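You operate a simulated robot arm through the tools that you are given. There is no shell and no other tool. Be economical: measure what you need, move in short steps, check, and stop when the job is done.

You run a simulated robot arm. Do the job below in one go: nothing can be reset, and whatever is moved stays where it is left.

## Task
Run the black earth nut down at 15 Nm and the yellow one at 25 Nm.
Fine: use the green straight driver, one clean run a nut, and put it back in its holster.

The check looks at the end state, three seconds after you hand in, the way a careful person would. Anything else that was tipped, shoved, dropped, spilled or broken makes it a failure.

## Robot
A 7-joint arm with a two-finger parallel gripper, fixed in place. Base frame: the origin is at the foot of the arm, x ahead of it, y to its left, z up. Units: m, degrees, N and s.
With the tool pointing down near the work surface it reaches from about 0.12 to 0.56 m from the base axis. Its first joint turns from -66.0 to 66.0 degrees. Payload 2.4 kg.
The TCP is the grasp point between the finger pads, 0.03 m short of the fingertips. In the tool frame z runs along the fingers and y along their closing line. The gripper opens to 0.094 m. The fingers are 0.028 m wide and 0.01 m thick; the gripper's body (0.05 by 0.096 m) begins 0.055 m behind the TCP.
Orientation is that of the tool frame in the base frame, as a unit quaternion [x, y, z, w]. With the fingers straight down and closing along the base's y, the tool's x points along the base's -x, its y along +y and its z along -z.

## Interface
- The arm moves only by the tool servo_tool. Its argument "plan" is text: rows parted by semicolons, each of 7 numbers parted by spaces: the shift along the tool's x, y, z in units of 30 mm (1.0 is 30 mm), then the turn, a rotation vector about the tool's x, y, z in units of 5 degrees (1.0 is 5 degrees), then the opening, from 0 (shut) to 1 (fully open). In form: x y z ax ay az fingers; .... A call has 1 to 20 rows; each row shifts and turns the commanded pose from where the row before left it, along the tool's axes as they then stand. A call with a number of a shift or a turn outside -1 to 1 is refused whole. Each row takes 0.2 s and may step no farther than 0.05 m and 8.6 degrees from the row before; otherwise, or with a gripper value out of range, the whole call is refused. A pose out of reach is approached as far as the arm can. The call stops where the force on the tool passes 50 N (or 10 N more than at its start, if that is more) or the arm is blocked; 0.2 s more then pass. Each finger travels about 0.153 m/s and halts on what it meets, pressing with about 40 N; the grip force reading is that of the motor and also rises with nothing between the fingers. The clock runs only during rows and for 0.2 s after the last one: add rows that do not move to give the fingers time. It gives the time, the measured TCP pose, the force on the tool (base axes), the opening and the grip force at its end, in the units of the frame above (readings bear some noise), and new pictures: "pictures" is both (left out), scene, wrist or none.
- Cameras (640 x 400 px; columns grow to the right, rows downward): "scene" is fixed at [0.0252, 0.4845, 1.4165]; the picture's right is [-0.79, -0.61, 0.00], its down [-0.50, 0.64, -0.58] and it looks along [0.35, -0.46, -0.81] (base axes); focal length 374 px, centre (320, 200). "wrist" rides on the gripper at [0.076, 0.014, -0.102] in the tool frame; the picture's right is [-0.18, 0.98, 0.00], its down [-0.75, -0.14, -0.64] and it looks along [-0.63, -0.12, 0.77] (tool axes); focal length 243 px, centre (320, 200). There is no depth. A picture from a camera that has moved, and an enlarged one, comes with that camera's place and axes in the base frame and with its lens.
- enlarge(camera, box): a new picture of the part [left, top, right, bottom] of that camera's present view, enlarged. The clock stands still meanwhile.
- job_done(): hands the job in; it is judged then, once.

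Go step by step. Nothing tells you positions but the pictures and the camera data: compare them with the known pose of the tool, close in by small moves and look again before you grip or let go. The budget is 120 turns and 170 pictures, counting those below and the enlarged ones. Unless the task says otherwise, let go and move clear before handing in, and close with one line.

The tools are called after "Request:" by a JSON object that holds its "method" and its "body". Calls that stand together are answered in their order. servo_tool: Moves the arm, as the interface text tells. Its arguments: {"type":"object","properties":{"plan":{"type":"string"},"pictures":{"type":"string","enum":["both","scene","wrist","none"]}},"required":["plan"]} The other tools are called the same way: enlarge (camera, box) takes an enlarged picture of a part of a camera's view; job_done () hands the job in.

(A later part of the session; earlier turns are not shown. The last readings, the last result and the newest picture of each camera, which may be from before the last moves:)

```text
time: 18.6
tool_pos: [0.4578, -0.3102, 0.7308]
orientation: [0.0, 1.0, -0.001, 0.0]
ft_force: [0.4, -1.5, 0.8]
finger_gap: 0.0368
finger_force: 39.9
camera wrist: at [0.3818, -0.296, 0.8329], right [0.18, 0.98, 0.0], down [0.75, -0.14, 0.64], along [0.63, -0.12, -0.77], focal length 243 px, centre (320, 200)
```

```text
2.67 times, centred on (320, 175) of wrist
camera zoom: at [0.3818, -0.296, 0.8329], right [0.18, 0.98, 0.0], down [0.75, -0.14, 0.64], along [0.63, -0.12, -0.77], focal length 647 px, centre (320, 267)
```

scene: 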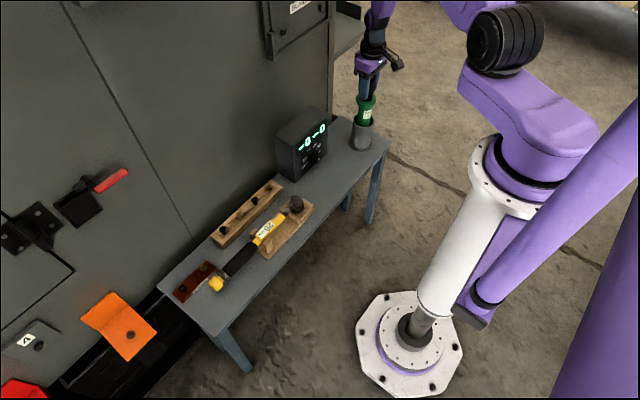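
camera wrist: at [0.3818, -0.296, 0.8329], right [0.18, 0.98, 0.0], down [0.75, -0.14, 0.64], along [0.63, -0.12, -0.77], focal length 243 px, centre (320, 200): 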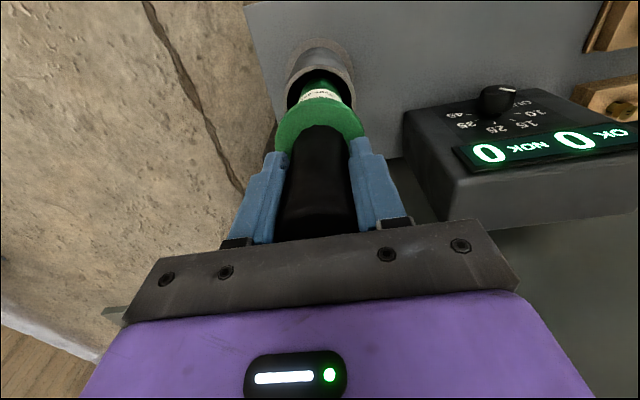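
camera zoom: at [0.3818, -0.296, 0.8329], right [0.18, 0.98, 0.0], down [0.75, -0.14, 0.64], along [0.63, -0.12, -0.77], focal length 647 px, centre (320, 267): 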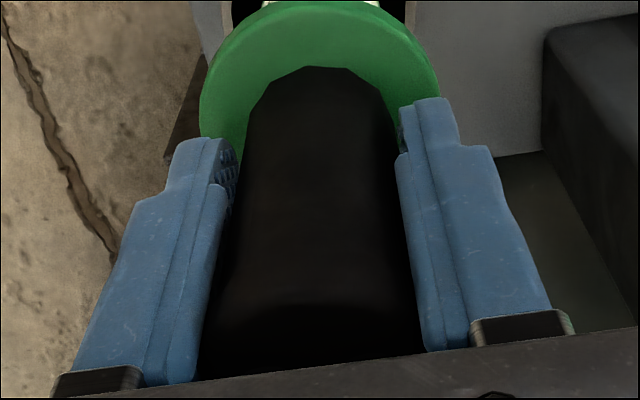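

Gripped at (0.458, -0.310, 0.731), which I'll use for the return. I lift straight up slowly.

Request:
{"method": "servo_tool", "body": {"plan": "0 0 -0.4 0 0 0 0.2;0 0 -0.6 0 0 0 0.2;0 0 -0.8 0 0 0 0.2;0 0 -0.8 0 0 0 0.2;0 0 -0.8 0 0 0 0.2;0 0 -0.8 0 0 0 0.2;0 0 -0.8 0 0 0 0.2;0 0 -0.6 0 0 0 0.2"}}

Request:
{"method": "enlarge", "body": {"camera": "scene", "box": [320, 0, 440, 160]}}

```text
time: 20.4
tool_pos: [0.4598, -0.3074, 0.8986]
orientation: [0.0, 1.0, -0.001, 0.0]
ft_force: [-0.1, 0.4, -7.6]
finger_gap: 0.0369
finger_force: 39.6
camera wrist: at [0.3817, -0.2946, 1.0004], right [0.18, 0.98, 0.0], down [0.75, -0.14, 0.64], along [0.63, -0.12, -0.77], focal length 243 px, centre (320, 200)
```

scene: 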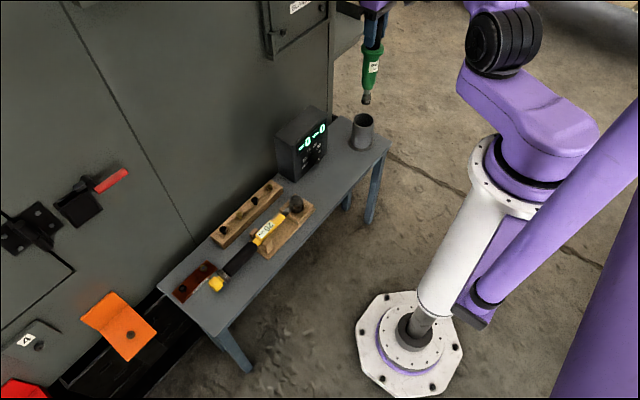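
wrist: 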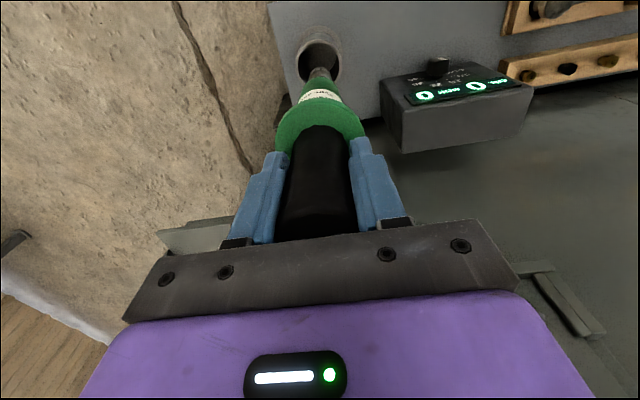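

```text
2.50 times, centred on (380, 80) of scene
camera zoom: at [0.0253, 0.4844, 1.4165], right [-0.79, -0.61, 0.0], down [-0.5, 0.64, -0.58], along [0.35, -0.46, -0.81], focal length 934 px, centre (170, 500)
```

zoom: 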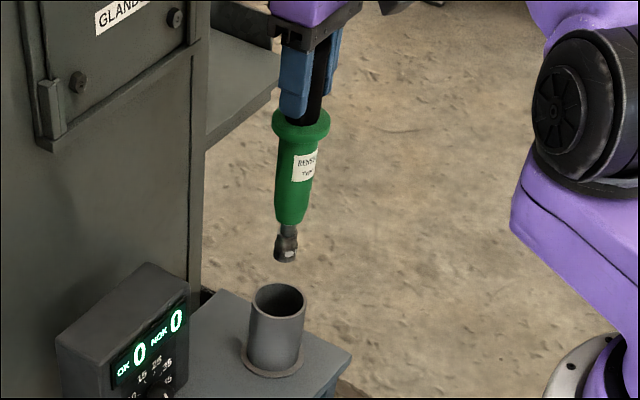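

The driver is clear of the holster (its tip is about 0.23 below the TCP). I carry it over toward the earth bar at height.

Request:
{"method": "servo_tool", "body": {"plan": "0 0.5 0 0 0 0 0.2;0 1 0 0 0 0 0.2;0 1 0 0 0 0 0.2;0 1 0 0 0 0 0.2;0 1 0 0 0 0 0.2;0 1 0 0 0 0 0.2;0 1 0 0 0 0 0.2;0 1 0 0 0 0 0.2;0 1 0 0 0 0 0.2;0 1 0 0 0 0 0.2;0 1 0 0 0 0 0.2;0 1 0 0 0 0 0.2;0 1 0 0 0 0 0.2;0 1 0 0 0 0 0.2;0 1 0 0 0 0 0.2;0 1 0 0 0 0 0.2;0 1 0 0 0 0 0.2;0 1 0 0 0 0 0.2;0 1 0 0 0 0 0.2;0 1 0 0 0 0 0.2"}}

Request:
{"method": "enlarge", "body": {"camera": "wrist", "box": [220, 0, 460, 150]}}

```text
time: 24.6
tool_pos: [0.4569, 0.2774, 0.8973]
orientation: [0.0, 1.0, -0.001, -0.001]
ft_force: [-0.4, -0.1, -8.0]
finger_gap: 0.0367
finger_force: 39.7
camera wrist: at [0.3819, 0.2902, 0.9997], right [0.18, 0.98, 0.0], down [0.75, -0.14, 0.64], along [0.63, -0.12, -0.77], focal length 243 px, centre (320, 200)
```

scene: 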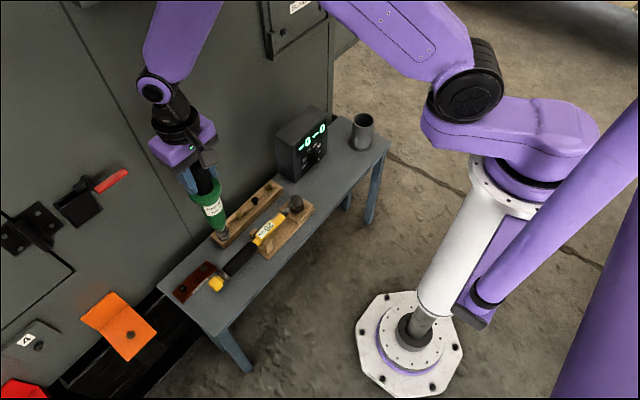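
wrist: 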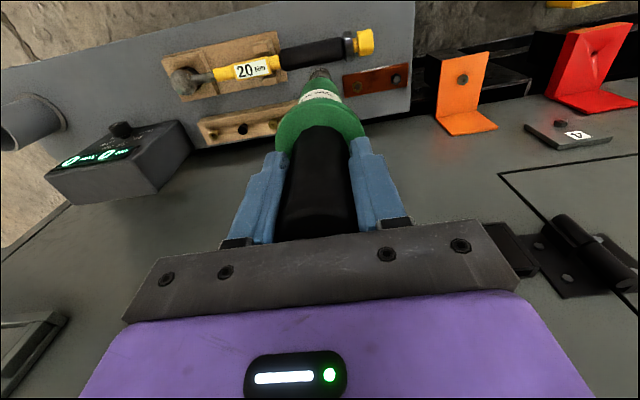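

```text
2.67 times, centred on (340, 75) of wrist
camera zoom: at [0.3819, 0.2902, 0.9997], right [0.18, 0.98, 0.0], down [0.75, -0.14, 0.64], along [0.63, -0.12, -0.77], focal length 647 px, centre (267, 533)
```

zoom: 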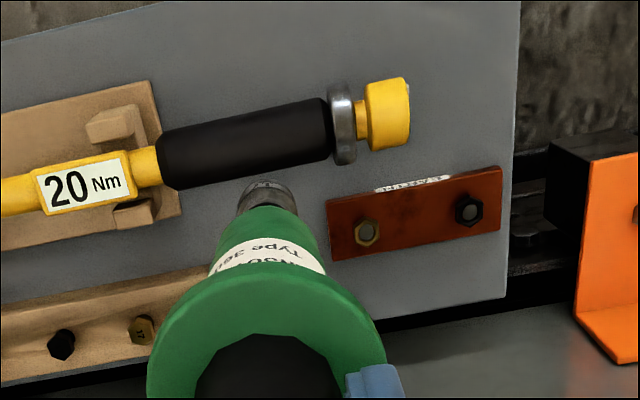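

Request:
{"method": "servo_tool", "body": {"plan": "-0.404 0.817 0 0 0 0 0.2;-0.404 0.817 0 0 0 0 0.2;-0.404 0.817 0 0 0 0 0.2;-0.404 0.817 0 0 0 0 0.2;-0.404 0.817 0 0 0 0 0.2;0 0 0.8 0 0 0 0.2;0 0 0.8 0 0 0 0.2;0 0 0 0 0 0 0.2"}}

Request:
{"method": "enlarge", "body": {"camera": "wrist", "box": [220, 0, 420, 120]}}

Request:
{"method": "enlarge", "body": {"camera": "scene", "box": [140, 190, 260, 320]}}

```text
time: 26.4
tool_pos: [0.519, 0.4002, 0.8508]
orientation: [0.0, 1.0, 0.0, 0.0]
ft_force: [0.1, 0.0, -8.3]
finger_gap: 0.0371
finger_force: 39.9
camera wrist: at [0.4425, 0.413, 0.9528], right [0.18, 0.98, 0.0], down [0.75, -0.14, 0.64], along [0.63, -0.12, -0.77], focal length 243 px, centre (320, 200)
```

scene: 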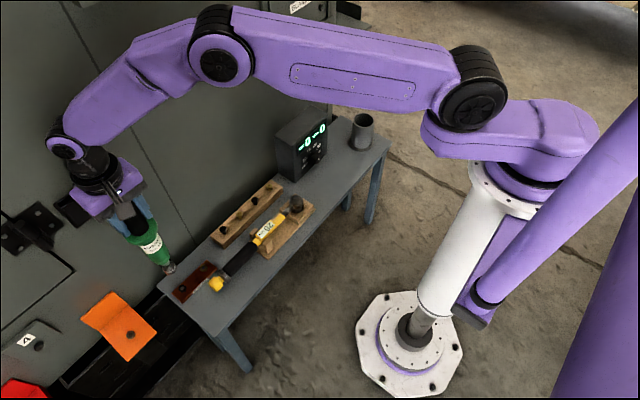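
wrist: 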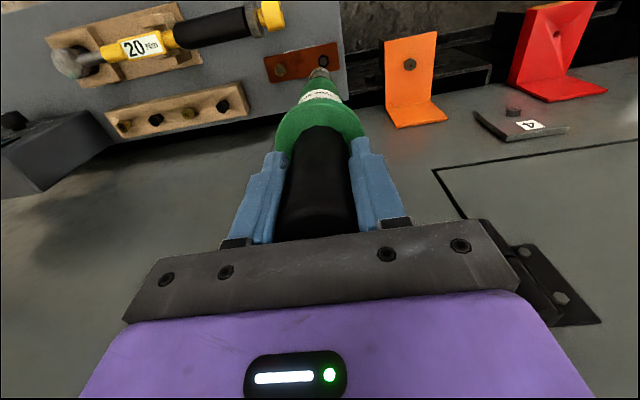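

```text
3.20 times, centred on (320, 60) of wrist
camera zoom: at [0.4425, 0.413, 0.9528], right [0.18, 0.98, 0.0], down [0.75, -0.14, 0.64], along [0.63, -0.12, -0.77], focal length 776 px, centre (320, 648)
```

zoom: 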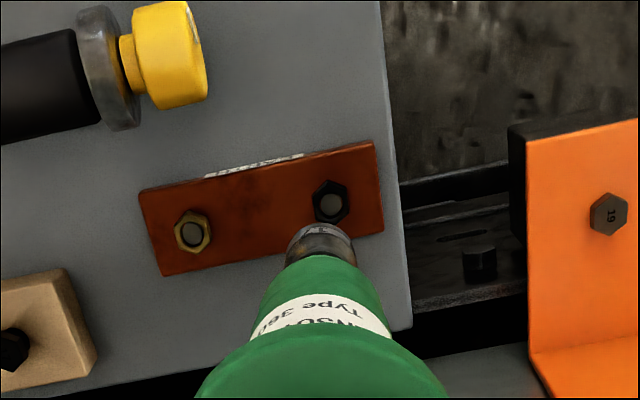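

```text
3.08 times, centred on (200, 255) of scene
camera zoom: at [0.0254, 0.4846, 1.4164], right [-0.79, -0.61, 0.0], down [-0.5, 0.64, -0.58], along [0.35, -0.46, -0.81], focal length 1150 px, centre (689, 31)
```

zoom: 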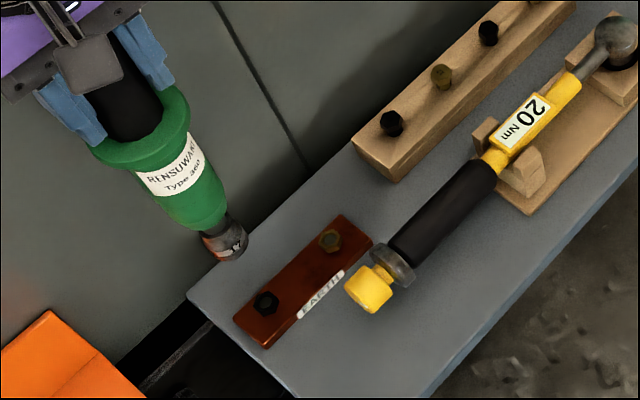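

Request:
{"method": "servo_tool", "body": {"plan": "0.04 0.127 0 0 0 0 0.2;0 0 0.84 0 0 0 0.2;0 0 0.84 0 0 0 0.2;0 0 0.84 0 0 0 0.2;0 0 0 0 0 0 0.2"}}

Request:
{"method": "enlarge", "body": {"camera": "wrist", "box": [260, 30, 380, 110]}}

Request:
{"method": "enlarge", "body": {"camera": "scene", "box": [150, 230, 250, 310]}}

```text
time: 27.6
tool_pos: [0.5182, 0.4027, 0.7745]
orientation: [0.0, 1.0, 0.0, 0.0]
ft_force: [0.1, -0.3, -8.8]
finger_gap: 0.0367
finger_force: 39.8
camera wrist: at [0.441, 0.4163, 0.8767], right [0.18, 0.98, 0.0], down [0.75, -0.14, 0.64], along [0.63, -0.12, -0.77], focal length 243 px, centre (320, 200)
```

scene: 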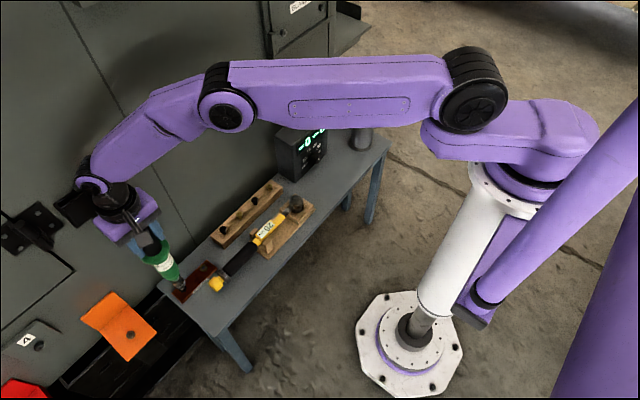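
wrist: 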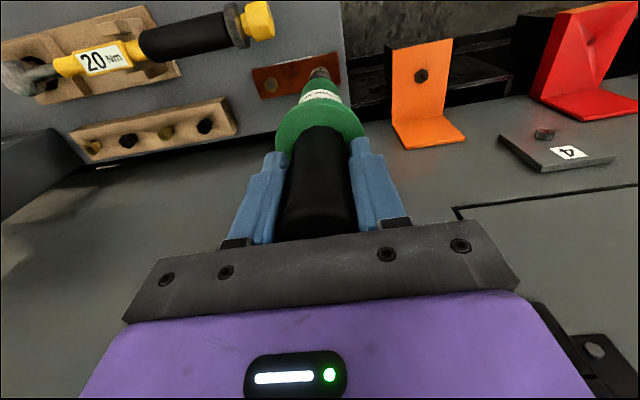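

```text
5.00 times, centred on (320, 70) of wrist
camera zoom: at [0.441, 0.4163, 0.8767], right [0.18, 0.98, 0.0], down [0.75, -0.14, 0.64], along [0.63, -0.12, -0.77], focal length 1213 px, centre (320, 850)
```

zoom: 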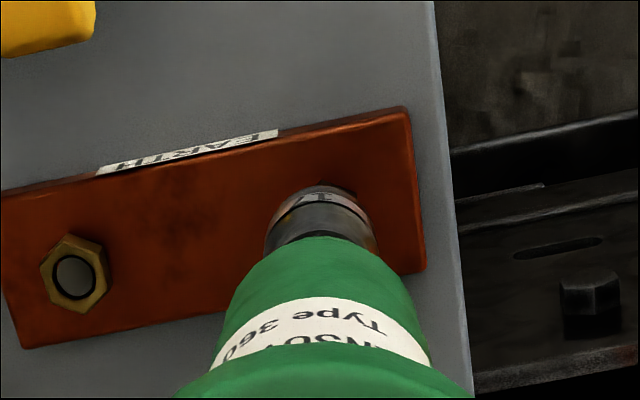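

```text
5.00 times, centred on (200, 270) of scene
camera zoom: at [0.0254, 0.4846, 1.4164], right [-0.79, -0.61, 0.0], down [-0.5, 0.64, -0.58], along [0.35, -0.46, -0.81], focal length 1869 px, centre (920, -150)
```

zoom: 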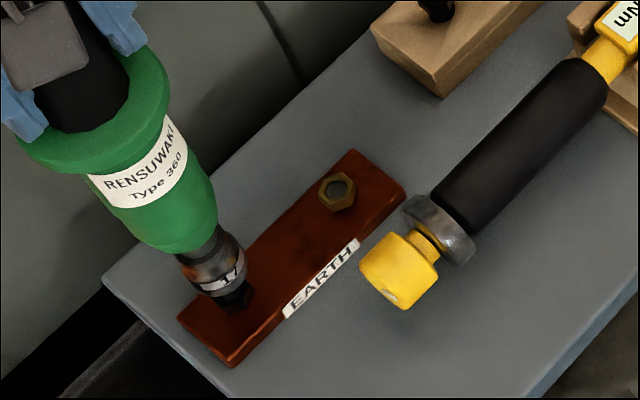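

Socket ("17") sits just above the black nut and looks coaxial. I lower gently in small steps.

Request:
{"method": "servo_tool", "body": {"plan": "0 0.02 0.2 0 0 0 0.2;0 0 0.2 0 0 0 0.2;0 0 0.2 0 0 0 0.2;0 0 0 0 0 0 0.2", "pictures": "wrist"}}

Request:
{"method": "enlarge", "body": {"camera": "scene", "box": [150, 230, 250, 310]}}

Request:
{"method": "enlarge", "body": {"camera": "wrist", "box": [260, 30, 380, 110]}}

```text
time: 28.6
tool_pos: [0.5182, 0.4027, 0.7571]
orientation: [0.0, 1.0, -0.001, 0.001]
ft_force: [0.3, 0.4, -9.2]
finger_gap: 0.0369
finger_force: 39.5
camera wrist: at [0.4418, 0.4167, 0.8591], right [0.18, 0.98, 0.0], down [0.75, -0.14, 0.64], along [0.63, -0.12, -0.77], focal length 243 px, centre (320, 200)
```

wrist: 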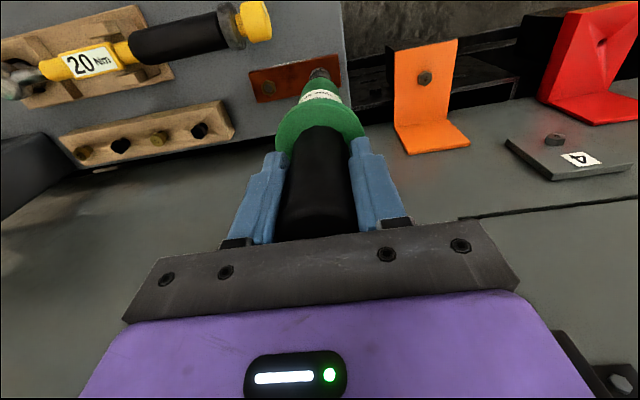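

```text
5.00 times, centred on (200, 270) of scene
camera zoom: at [0.0254, 0.4846, 1.4164], right [-0.79, -0.61, 0.0], down [-0.5, 0.64, -0.58], along [0.35, -0.46, -0.81], focal length 1869 px, centre (920, -150)
```

zoom: 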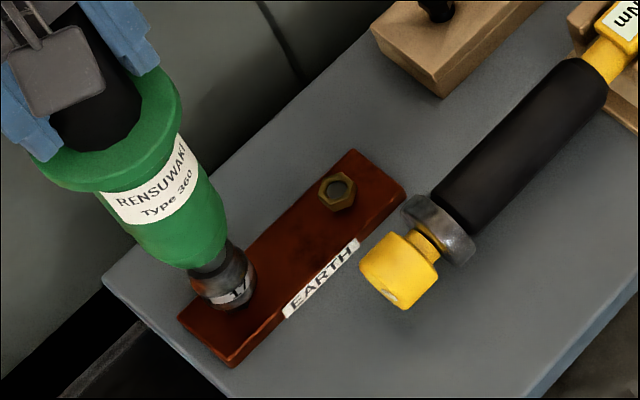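

```text
5.00 times, centred on (320, 70) of wrist
camera zoom: at [0.4418, 0.4167, 0.8591], right [0.18, 0.98, 0.0], down [0.75, -0.14, 0.64], along [0.63, -0.12, -0.77], focal length 1213 px, centre (320, 850)
```

zoom: 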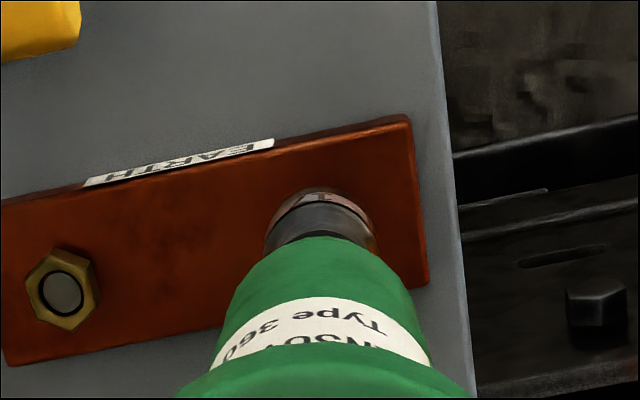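

Request:
{"method": "servo_tool", "body": {"plan": "0 0.03 0.12 0 0 0 0.2;0 0 0.12 0 0 0 0.2;0 0 0.12 0 0 0 0.2;0 0 0 0 0 0 0.2", "pictures": "none"}}

Request:
{"method": "enlarge", "body": {"camera": "scene", "box": [150, 230, 250, 310]}}

```text
time: 29.6
tool_pos: [0.5178, 0.4037, 0.7458]
orientation: [0.0, 1.0, 0.001, 0.0]
ft_force: [0.3, 0.2, -8.4]
finger_gap: 0.0371
finger_force: 39.9
```

```text
5.00 times, centred on (200, 270) of scene
camera zoom: at [0.0254, 0.4846, 1.4164], right [-0.79, -0.61, 0.0], down [-0.5, 0.64, -0.58], along [0.35, -0.46, -0.81], focal length 1869 px, centre (920, -150)
```

zoom: 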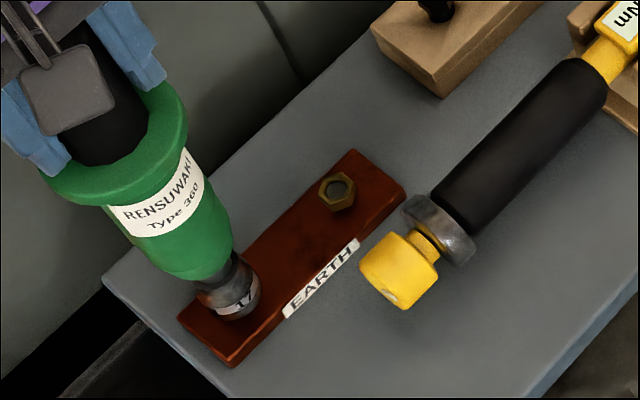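

Request:
{"method": "servo_tool", "body": {"plan": "0 0 0.1 0 0 0 0.2;0 0 0.1 0 0 0 0.2;0 0 0.1 0 0 0 0.2;0 0 0 0 0 0 0.2", "pictures": "none"}}

Request:
{"method": "enlarge", "body": {"camera": "scene", "box": [150, 230, 250, 310]}}

```text
time: 30.6
tool_pos: [0.5211, 0.405, 0.7423]
orientation: [0.0, 1.0, 0.002, 0.005]
ft_force: [-3.1, -7.4, 44.7]
finger_gap: 0.0368
finger_force: 40.1
```

```text
5.00 times, centred on (200, 270) of scene
camera zoom: at [0.0244, 0.4838, 1.4167], right [-0.79, -0.61, 0.0], down [-0.5, 0.65, -0.58], along [0.35, -0.46, -0.81], focal length 1869 px, centre (920, -150)
```

zoom: 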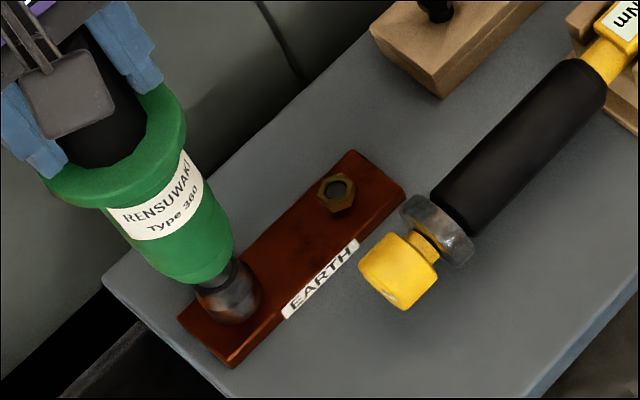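

The socket label has rotated, so it is engaged and running. I hold still and read the counter.

Request:
{"method": "servo_tool", "body": {"plan": "0 0 0 0 0 0 0.2;0 0 0 0 0 0 0.2;0 0 0 0 0 0 0.2;0 0 0 0 0 0 0.2", "pictures": "none"}}

Request:
{"method": "enlarge", "body": {"camera": "scene", "box": [260, 90, 350, 190]}}

Request:
{"method": "enlarge", "body": {"camera": "scene", "box": [150, 230, 250, 310]}}

```text
time: 31.6
tool_pos: [0.5214, 0.4051, 0.7415]
orientation: [0.0, 1.0, 0.004, 0.004]
ft_force: [1.7, -10.2, 43.6]
finger_gap: 0.037
finger_force: 40.4
```

```text
4.00 times, centred on (305, 140) of scene
camera zoom: at [0.0245, 0.4838, 1.4167], right [-0.79, -0.61, 0.0], down [-0.5, 0.65, -0.58], along [0.35, -0.46, -0.81], focal length 1495 px, centre (380, 440)
```

zoom: 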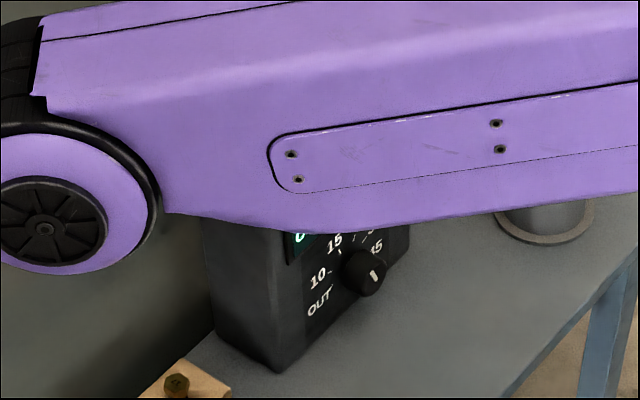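

```text
5.00 times, centred on (200, 270) of scene
camera zoom: at [0.0245, 0.4838, 1.4167], right [-0.79, -0.61, 0.0], down [-0.5, 0.65, -0.58], along [0.35, -0.46, -0.81], focal length 1869 px, centre (920, -150)
```

zoom: 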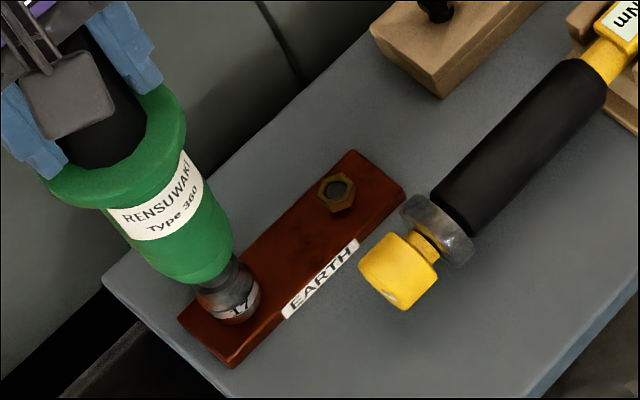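

Request:
{"method": "servo_tool", "body": {"plan": "0 0 0 0 0 0 0.2;0 0 0 0 0 0 0.2;0 0 0 0 0 0 0.2;0 0 0 0 0 0 0.2", "pictures": "wrist"}}

Request:
{"method": "enlarge", "body": {"camera": "scene", "box": [175, 270, 225, 310]}}

Request:
{"method": "enlarge", "body": {"camera": "scene", "box": [300, 130, 360, 170]}}

```text
time: 32.6
tool_pos: [0.5202, 0.4051, 0.7416]
orientation: [-0.002, 1.0, 0.003, 0.004]
ft_force: [1.5, -9.5, 42.8]
finger_gap: 0.037
finger_force: 40.4
camera wrist: at [0.4434, 0.4184, 0.8428], right [0.18, 0.98, 0.01], down [0.75, -0.14, 0.65], along [0.64, -0.11, -0.76], focal length 243 px, centre (320, 200)
```

wrist: 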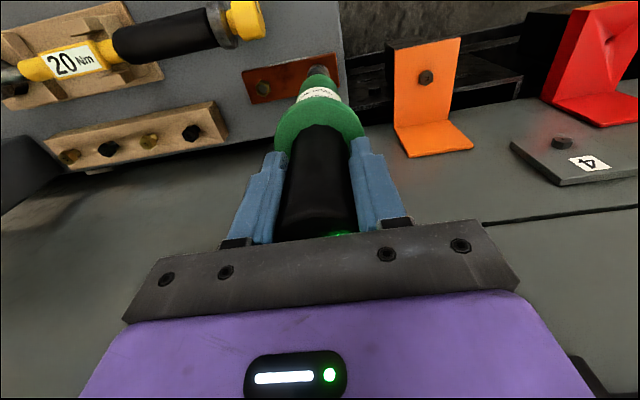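

```text
10.00 times, centred on (200, 290) of scene
camera zoom: at [0.0245, 0.4838, 1.4167], right [-0.79, -0.61, 0.0], down [-0.5, 0.65, -0.58], along [0.35, -0.46, -0.81], focal length 3738 px, centre (1520, -700)
```

zoom: 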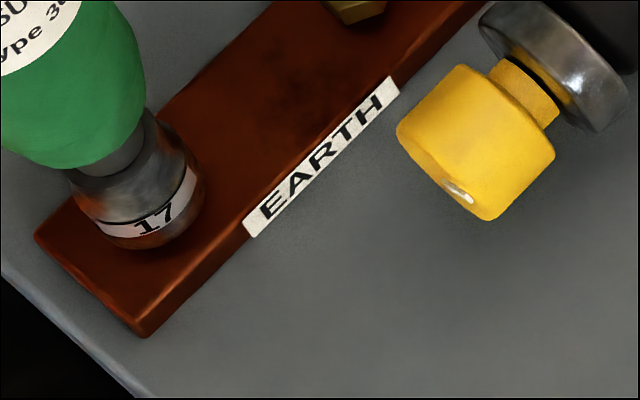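

```text
10.00 times, centred on (330, 150) of scene
camera zoom: at [0.0245, 0.4838, 1.4167], right [-0.79, -0.61, 0.0], down [-0.5, 0.65, -0.58], along [0.35, -0.46, -0.81], focal length 3738 px, centre (220, 700)
```

zoom: 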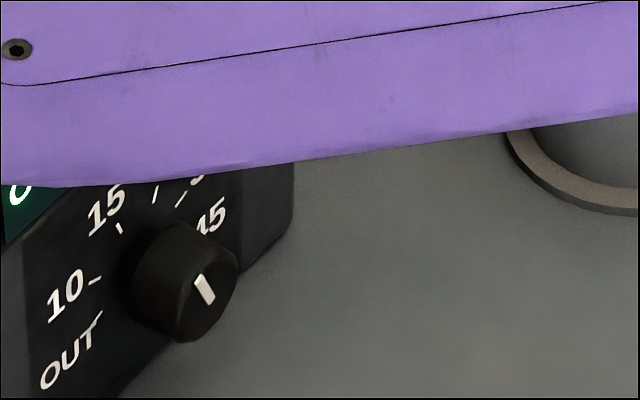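

A green light shows at the driver's top. I'll check it.

Request:
{"method": "enlarge", "body": {"camera": "wrist", "box": [270, 190, 390, 250]}}

```text
5.33 times, centred on (330, 220) of wrist
camera zoom: at [0.4434, 0.4184, 0.8428], right [0.18, 0.98, 0.01], down [0.75, -0.14, 0.65], along [0.64, -0.11, -0.76], focal length 1294 px, centre (267, 93)
```

zoom: 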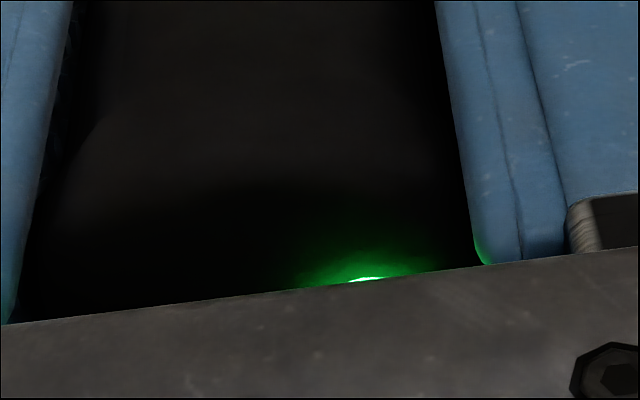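

Green light: the run is complete. I lift straight off.

Request:
{"method": "servo_tool", "body": {"plan": "0 0 -0.2 0 0 0 0.2;0 0 -0.2 0 0 0 0.2;0 0 -0.3 0 0 0 0.2;0 0 -0.5 0 0 0 0.2;0 0 -0.8 0 0 0 0.2;0 0 -0.8 0 0 0 0.2;0 0 -0.8 0 0 0 0.2;0 0 -0.8 0 0 0 0.2;0 0 -0.9 0 0 0 0.2"}}

Request:
{"method": "enlarge", "body": {"camera": "scene", "box": [150, 230, 250, 310]}}

Request:
{"method": "enlarge", "body": {"camera": "wrist", "box": [220, 0, 420, 120]}}

```text
time: 34.6
tool_pos: [0.5174, 0.4042, 0.8965]
orientation: [0.001, 1.0, -0.001, 0.001]
ft_force: [-0.5, -0.4, -9.2]
finger_gap: 0.0368
finger_force: 39.8
camera wrist: at [0.4411, 0.418, 0.9986], right [0.18, 0.98, 0.0], down [0.75, -0.14, 0.64], along [0.63, -0.12, -0.77], focal length 243 px, centre (320, 200)
```

scene: 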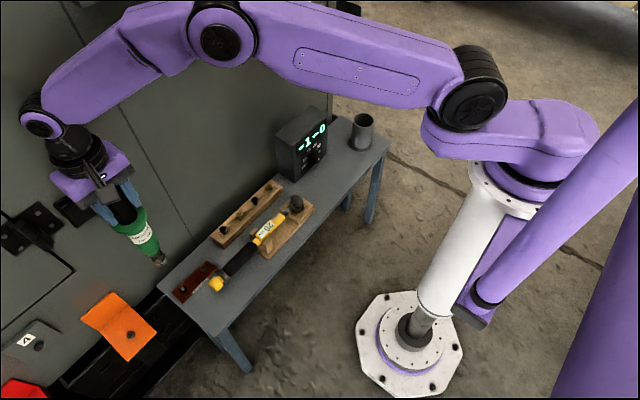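
wrist: 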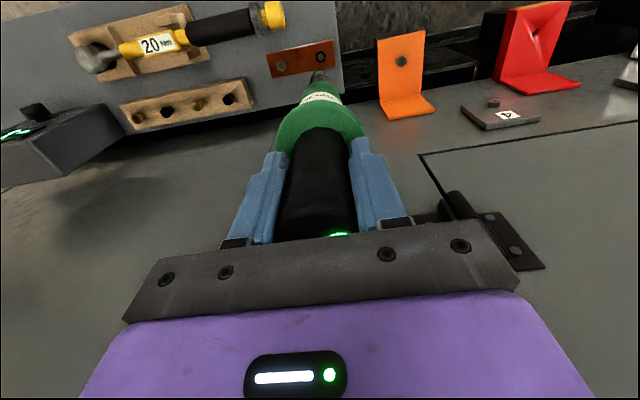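

```text
5.00 times, centred on (200, 270) of scene
camera zoom: at [0.0254, 0.4846, 1.4164], right [-0.79, -0.61, 0.0], down [-0.5, 0.64, -0.58], along [0.35, -0.46, -0.81], focal length 1869 px, centre (920, -150)
```

zoom: 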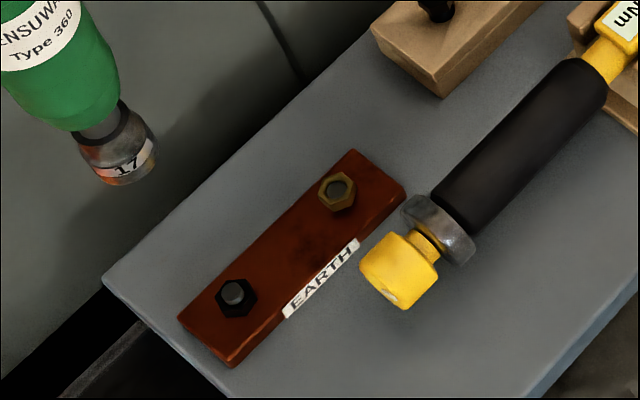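

```text
3.20 times, centred on (320, 60) of wrist
camera zoom: at [0.4411, 0.418, 0.9986], right [0.18, 0.98, 0.0], down [0.75, -0.14, 0.64], along [0.63, -0.12, -0.77], focal length 776 px, centre (320, 648)
```

zoom: 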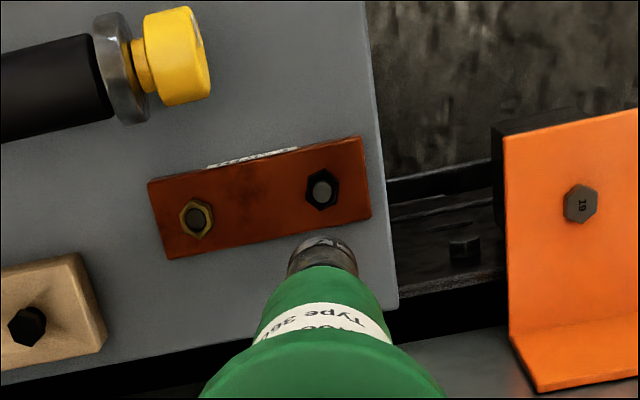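

OK count reads 1 and the black nut is done. I carry the driver back to the holster to free the gripper for the dial.

Request:
{"method": "servo_tool", "body": {"plan": "0.2 -1 0 0 0 0 0.2;0.2 -1 0 0 0 0 0.2;0.2 -1 0 0 0 0 0.2;0.2 -1 0 0 0 0 0.2;0.2 -1 0 0 0 0 0.2;0.2 -1 0 0 0 0 0.2;0.2 -1 0 0 0 0 0.2;0.2 -1 0 0 0 0 0.2;0.2 -1 0 0 0 0 0.2;0.18 -1 0 0 0 0 0.2;0 -1 0 0 0 0 0.2;0 -1 0 0 0 0 0.2;0 -1 0 0 0 0 0.2;0 -1 0 0 0 0 0.2;0 -1 0 0 0 0 0.2;0 -1 0 0 0 0 0.2;0 -1 0 0 0 0 0.2;0 -1 0 0 0 0 0.2;0 -1 0 0 0 0 0.2;0 -1 0 0 0 0 0.2", "pictures": "none"}}

Request:
{"method": "servo_tool", "body": {"plan": "0 -1 0 0 0 0 0.2;0 -1 0 0 0 0 0.2;0 -1 0 0 0 0 0.2;0 -0.8 0 0 0 0 0.2;0 0 0 0 0 0 0.2;0 0 0 0 0 0 0.2"}}

Request:
{"method": "enlarge", "body": {"camera": "scene", "box": [320, 20, 420, 170]}}

Request:
{"method": "enlarge", "body": {"camera": "wrist", "box": [260, 20, 380, 110]}}

```text
time: 38.8
tool_pos: [0.4593, -0.194, 0.8969]
orientation: [0.0, 1.0, 0.001, 0.0]
ft_force: [0.6, 1.2, -8.4]
finger_gap: 0.0369
finger_force: 40.1
```

```text
time: 40.2
tool_pos: [0.4599, -0.3081, 0.8965]
orientation: [0.0, 1.0, 0.001, 0.0]
ft_force: [-0.8, -0.8, -9.2]
finger_gap: 0.0369
finger_force: 39.8
camera wrist: at [0.3828, -0.2958, 0.9974], right [0.18, 0.98, 0.0], down [0.75, -0.14, 0.64], along [0.63, -0.12, -0.77], focal length 243 px, centre (320, 200)
```

scene: 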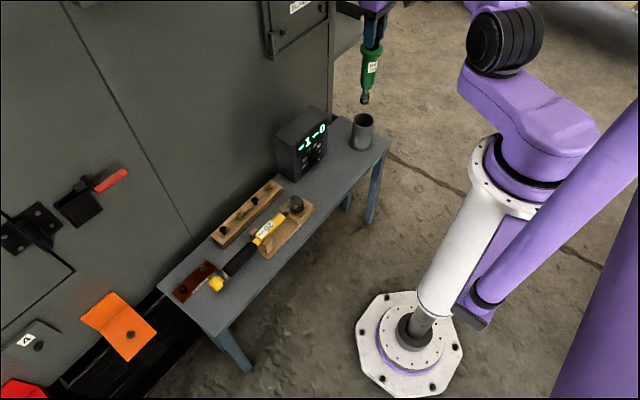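
wrist: 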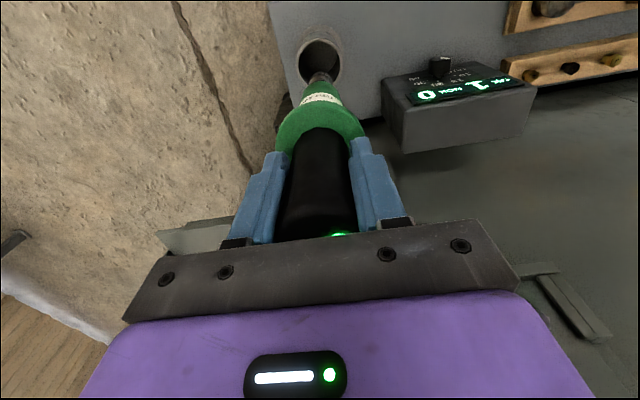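

```text
2.67 times, centred on (370, 95) of scene
camera zoom: at [0.0254, 0.4844, 1.4165], right [-0.79, -0.61, 0.0], down [-0.5, 0.64, -0.58], along [0.35, -0.46, -0.81], focal length 997 px, centre (187, 480)
```

zoom: 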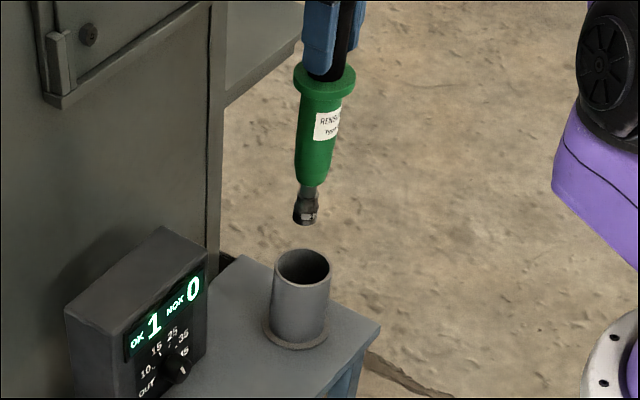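

```text
4.44 times, centred on (320, 65) of wrist
camera zoom: at [0.3828, -0.2958, 0.9974], right [0.18, 0.98, 0.0], down [0.75, -0.14, 0.64], along [0.63, -0.12, -0.77], focal length 1078 px, centre (320, 800)
```

zoom: 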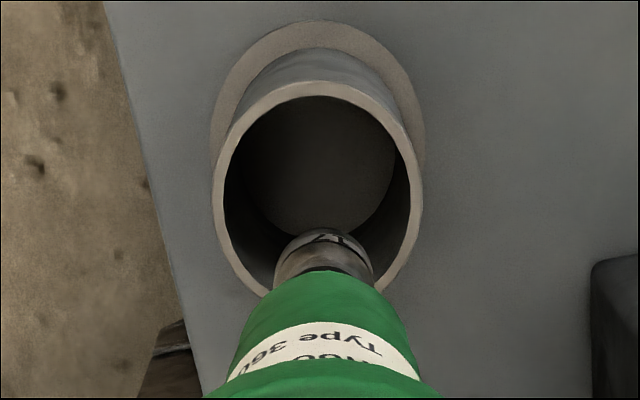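

Coaxial with the holster. I lower it in.

Request:
{"method": "servo_tool", "body": {"plan": "0 -0.03 0.85 0 0 0 0.2;0 0 0.85 0 0 0 0.2;0 0 0.85 0 0 0 0.2;0 0 0.85 0 0 0 0.2;0 0 0.85 0 0 0 0.2;0 0 0.75 0 0 0 0.2;0 0 0 0 0 0 0.2"}}

Request:
{"method": "enlarge", "body": {"camera": "scene", "box": [320, 50, 420, 150]}}

```text
time: 41.8
tool_pos: [0.4581, -0.3098, 0.7454]
orientation: [0.0, 1.0, 0.0, -0.001]
ft_force: [-0.5, -0.1, -8.2]
finger_gap: 0.037
finger_force: 39.6
camera wrist: at [0.3823, -0.2971, 0.8476], right [0.18, 0.98, 0.0], down [0.75, -0.14, 0.64], along [0.63, -0.12, -0.77], focal length 243 px, centre (320, 200)
```

scene: 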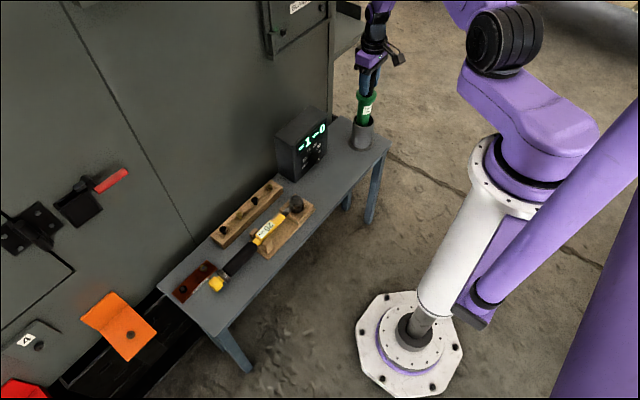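
wrist: 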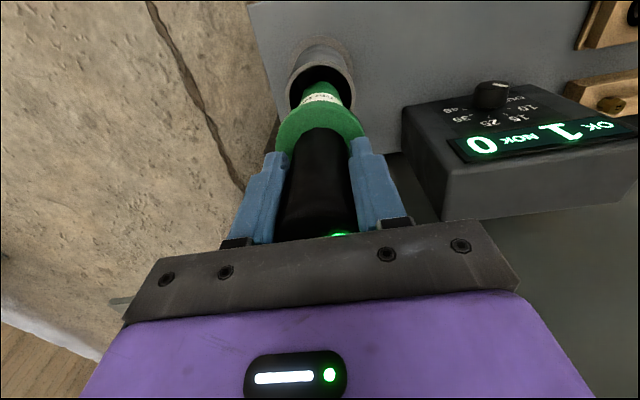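

```text
4.00 times, centred on (370, 100) of scene
camera zoom: at [0.0253, 0.4844, 1.4165], right [-0.79, -0.61, 0.0], down [-0.5, 0.64, -0.58], along [0.35, -0.46, -0.81], focal length 1495 px, centre (120, 600)
```

zoom: 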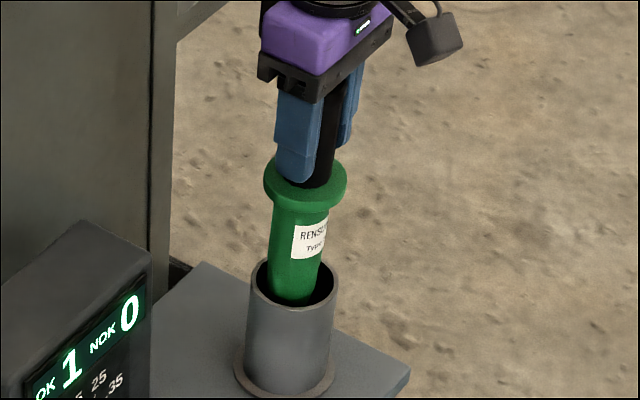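

Request:
{"method": "servo_tool", "body": {"plan": "0 0 0.15 0 0 0 0.2;0 0 0.15 0 0 0 0.2;0 0 0.1 0 0 0 0.2;0 0 0 0 0 0 0.2;0 0 0 0 0 0 0.2", "pictures": "none"}}

```text
time: 43.0
tool_pos: [0.4597, -0.3105, 0.7347]
orientation: [0.001, 1.0, -0.001, -0.001]
ft_force: [-0.4, 0.0, -9.2]
finger_gap: 0.0364
finger_force: 40.4
```

Request:
{"method": "servo_tool", "body": {"plan": "0 0 0.05 0 0 0 0.2;0 0 0.03 0 0 0 0.2;0 0 0 0 0 0 0.2", "pictures": "none"}}

```text
time: 43.8
tool_pos: [0.4595, -0.3091, 0.732]
orientation: [0.0, 1.0, 0.0, 0.0]
ft_force: [0.4, 0.0, -8.3]
finger_gap: 0.0367
finger_force: 40.2
```

Request:
{"method": "servo_tool", "body": {"plan": "0 0 0.05 0 0 0 0.2;0 0 0 0 0 0 0.2", "pictures": "none"}}

```text
time: 44.4
tool_pos: [0.4583, -0.3107, 0.7307]
orientation: [0.0, 1.0, 0.0, 0.0]
ft_force: [-1.9, 2.7, 6.9]
finger_gap: 0.0366
finger_force: 40.2
```

Seated at the same height as before. I release and rise clear.

Request:
{"method": "servo_tool", "body": {"plan": "0 0 0 0 0 0 0.6;0 0 0 0 0 0 1;0 0 0 0 0 0 1;0 0 0 0 0 0 1;0 0 -0.6 0 0 0 1;0 0 -0.9 0 0 0 1;0 0 -1 0 0 0 1;0 0 -1 0 0 0 1;0 0 -1 0 0 0 1"}}

Request:
{"method": "enlarge", "body": {"camera": "wrist", "box": [220, 60, 420, 200]}}

Request:
{"method": "enlarge", "body": {"camera": "scene", "box": [280, 50, 400, 190]}}

```text
time: 46.4
tool_pos: [0.4585, -0.309, 0.8664]
orientation: [0.0, 1.0, -0.001, 0.001]
ft_force: [0.4, -0.1, 0.1]
finger_gap: 0.0942
finger_force: 0.0
camera wrist: at [0.382, -0.2966, 0.9679], right [0.18, 0.98, 0.0], down [0.75, -0.14, 0.64], along [0.63, -0.12, -0.77], focal length 243 px, centre (320, 200)
```

scene: 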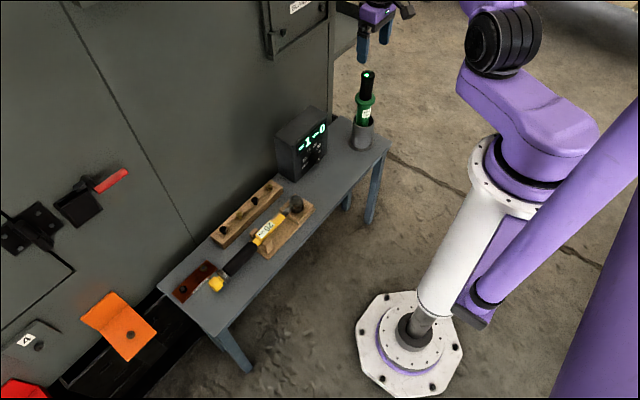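
wrist: 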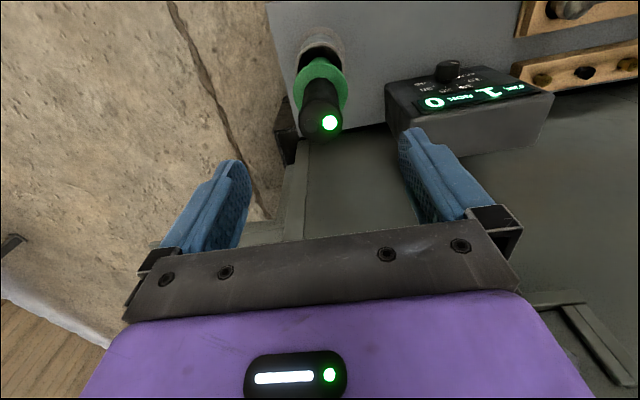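

```text
2.86 times, centred on (320, 130) of wrist
camera zoom: at [0.382, -0.2966, 0.9679], right [0.18, 0.98, 0.0], down [0.75, -0.14, 0.64], along [0.63, -0.12, -0.77], focal length 693 px, centre (320, 400)
```

zoom: 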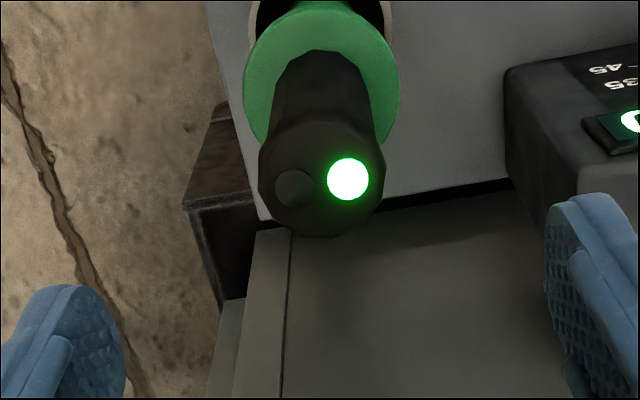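

```text
2.86 times, centred on (340, 120) of scene
camera zoom: at [0.0252, 0.4845, 1.4165], right [-0.79, -0.61, 0.0], down [-0.5, 0.64, -0.58], along [0.35, -0.46, -0.81], focal length 1068 px, centre (263, 429)
```

zoom: 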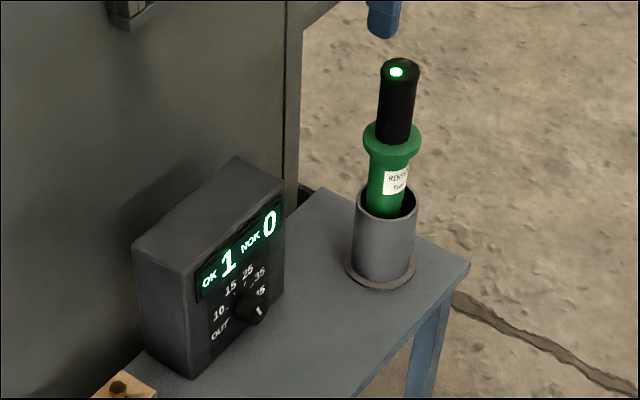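

Driver is home, OK 1 / NOK 0. Back to the dial with the same approach as before.

Request:
{"method": "servo_tool", "body": {"plan": "0.397 0.93 0 0 0 0 0.6;0.397 0.93 0 0 0 0 0.6;0.397 0.93 0 0 0 0 0.6;0.397 0.93 0 0 0 0 0.6;0.397 0.93 0 0 0 0 0.6;0.397 0.93 0 0 0 0 0.6;0.397 0.93 0 0 0 0 0.6;0 0 0.98 0 0 0 0.6;0 0 0.98 0 0 0 0.6;0 0 0.98 0 0 0 0.6;0 0 0.98 0 0 0 0.6;0 0 0.98 0 0 0 0.6;0 0 0.98 0 0 0 0.6;0 0 0 0 -1 0 0.6;0 0 0 0 -1 0 0.6;0 0 0 0 -1 0 0.6;0 0 0 0 -1 0 0.6", "pictures": "none"}}

Request:
{"method": "servo_tool", "body": {"plan": "0 0 0 0.94 0 -0.342 0.6;0 0 0 0.94 0 -0.342 0.6;0 0 0 0.94 0 -0.342 0.6;0 0 0 0.94 0 -0.342 0.6;0 0 0 0.94 0 -0.342 0.6;0 0 0 0.94 0 -0.342 0.6;0 0 0 0.94 0 -0.342 0.6;0 0 0 0 0 0 0.55", "pictures": "none"}}

```text
time: 50.0
tool_pos: [0.3755, -0.1155, 0.6896]
orientation: [0.001, 0.985, 0.0, 0.174]
ft_force: [-0.3, -0.1, 0.1]
finger_gap: 0.0562
finger_force: 0.1
```

```text
time: 51.8
tool_pos: [0.3748, -0.1147, 0.6888]
orientation: [-0.052, 0.939, -0.297, 0.166]
ft_force: [0.5, -0.2, -0.7]
finger_gap: 0.0517
finger_force: 0.0
```

Request:
{"method": "servo_tool", "body": {"plan": "-0.156 0.592 0.935 0 0 0 0.55;-0.156 0.592 0.935 0 0 0 0.55;-0.156 0.592 0.935 0 0 0 0.55;-0.156 0.592 0.935 0 0 0 0.55;-0.573 0 0.21 0 0 0 0.55;-0.573 0 0.21 0 0 0 0.55;-0.573 0 0.21 0 0 0 0.55;0 0 0 0 0 0 0.55", "pictures": "wrist"}}

Request:
{"method": "enlarge", "body": {"camera": "wrist", "box": [200, 100, 480, 270]}}

```text
time: 53.6
tool_pos: [0.4868, -0.1133, 0.5663]
orientation: [-0.053, 0.939, -0.296, 0.165]
ft_force: [-0.3, 0.6, 1.0]
finger_gap: 0.052
finger_force: 0.0
camera wrist: at [0.38, -0.0622, 0.6151], right [0.17, 0.84, -0.51], down [0.49, 0.38, 0.79], along [0.86, -0.39, -0.34], focal length 243 px, centre (320, 200)
```

wrist: 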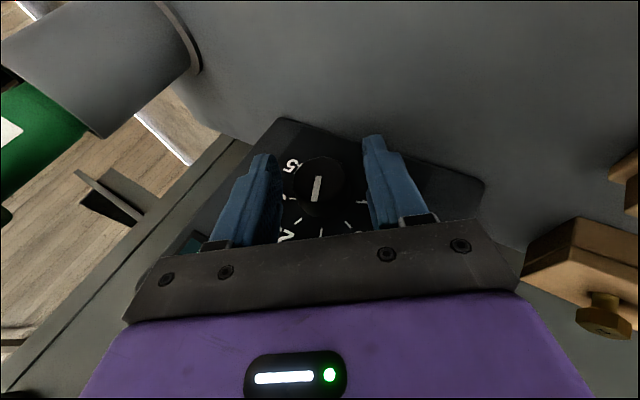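

```text
2.29 times, centred on (340, 185) of wrist
camera zoom: at [0.38, -0.0622, 0.6151], right [0.17, 0.84, -0.51], down [0.49, 0.38, 0.79], along [0.86, -0.39, -0.34], focal length 555 px, centre (274, 234)
```

zoom: 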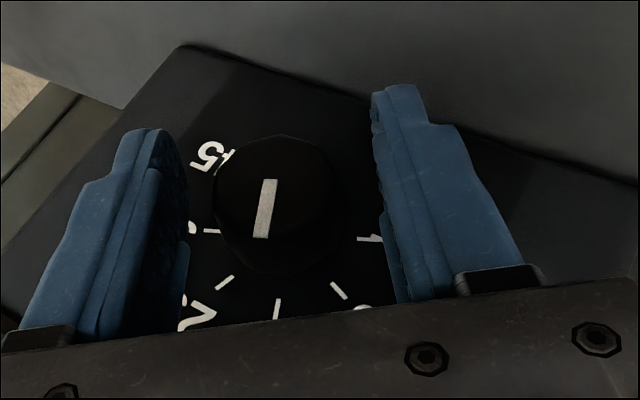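

Same placement as before; I grip and turn 48° again, then release and back off.

Request:
{"method": "servo_tool", "body": {"plan": "0 0 0 0 0 0 0.2;0 0 0 0 0 0 0.2;0 0 0 0 0 0 0.2;0 -0.034 0 -0.94 0 0.342 0.2;0 -0.034 0 -0.94 0 0.342 0.2;0 -0.034 0 -0.94 0 0.342 0.2;0 -0.034 0 -0.94 0 0.342 0.2;0 -0.034 0 -0.94 0 0.342 0.2;0 -0.034 0 -0.94 0 0.342 0.2;0 -0.034 0 -0.94 0 0.342 0.2;0 -0.034 0 -0.94 0 0.342 0.2;0 -0.034 0 -0.94 0 0.342 0.2;0 -0.02 0 -0.56 0 0.205 0.2;0 0 0 0 0 0 0.2", "pictures": "none"}}

Request:
{"method": "servo_tool", "body": {"plan": "0 0 0 0 0 0 0.6;0 0 0 0 0 0 0.6;0.94 0 -0.342 0 0 0 0.6;0.94 0 -0.342 0 0 0 0.6;0.94 0 -0.342 0 0 0 0.6;0 0 0 0.94 0 -0.342 0.6;0 0 0 0.94 0 -0.342 0.6;0 0 0 0.56 0 -0.205 0.6;0 0 0 0 1 0 0.6;0 0 0 0 1 0 0.6;0 0 0 0 1 0 0.6;0 0 0 0 1 0 0.6;0.14 0 -1 0 0 0 0.8;0.14 0 -1 0 0 0 1;0.14 0 -1 0 0 0 1;0.14 0 -1 0 0 0 1", "pictures": "wrist"}}

Request:
{"method": "enlarge", "body": {"camera": "wrist", "box": [300, 180, 380, 240]}}

```text
time: 56.6
tool_pos: [0.4866, -0.1231, 0.5695]
orientation: [0.02, 0.978, 0.112, 0.173]
ft_force: [1.3, -0.3, 2.3]
finger_gap: 0.0325
finger_force: 45.3
```

```text
time: 60.0
tool_pos: [0.3785, -0.1229, 0.6891]
orientation: [-0.001, 1.0, 0.0, 0.0]
ft_force: [0.0, 0.7, 0.5]
finger_gap: 0.094
finger_force: 0.2
camera wrist: at [0.3027, -0.11, 0.7915], right [0.18, 0.98, 0.0], down [0.75, -0.14, 0.64], along [0.63, -0.12, -0.77], focal length 243 px, centre (320, 200)
```

wrist: 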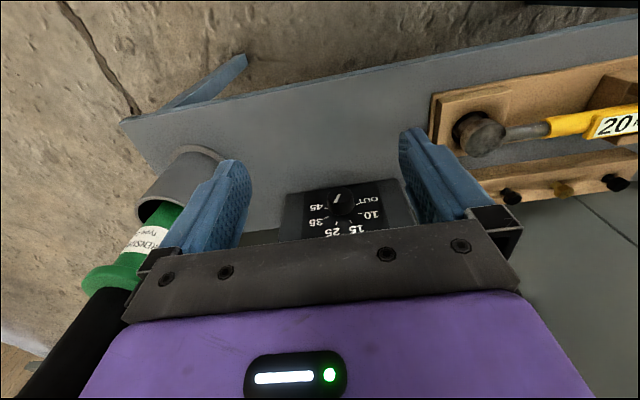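

```text
6.67 times, centred on (340, 210) of wrist
camera zoom: at [0.3027, -0.11, 0.7915], right [0.18, 0.98, 0.0], down [0.75, -0.14, 0.64], along [0.63, -0.12, -0.77], focal length 1618 px, centre (187, 133)
```

zoom: 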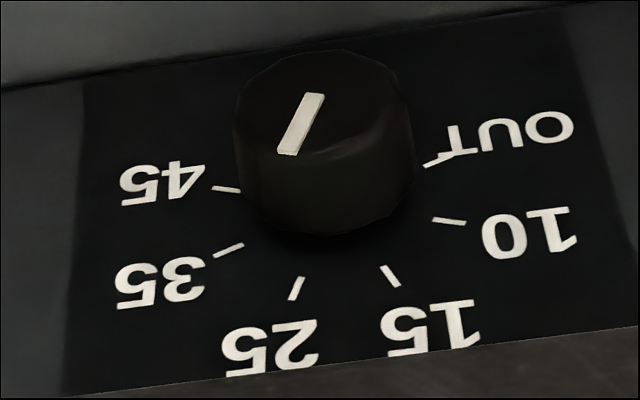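

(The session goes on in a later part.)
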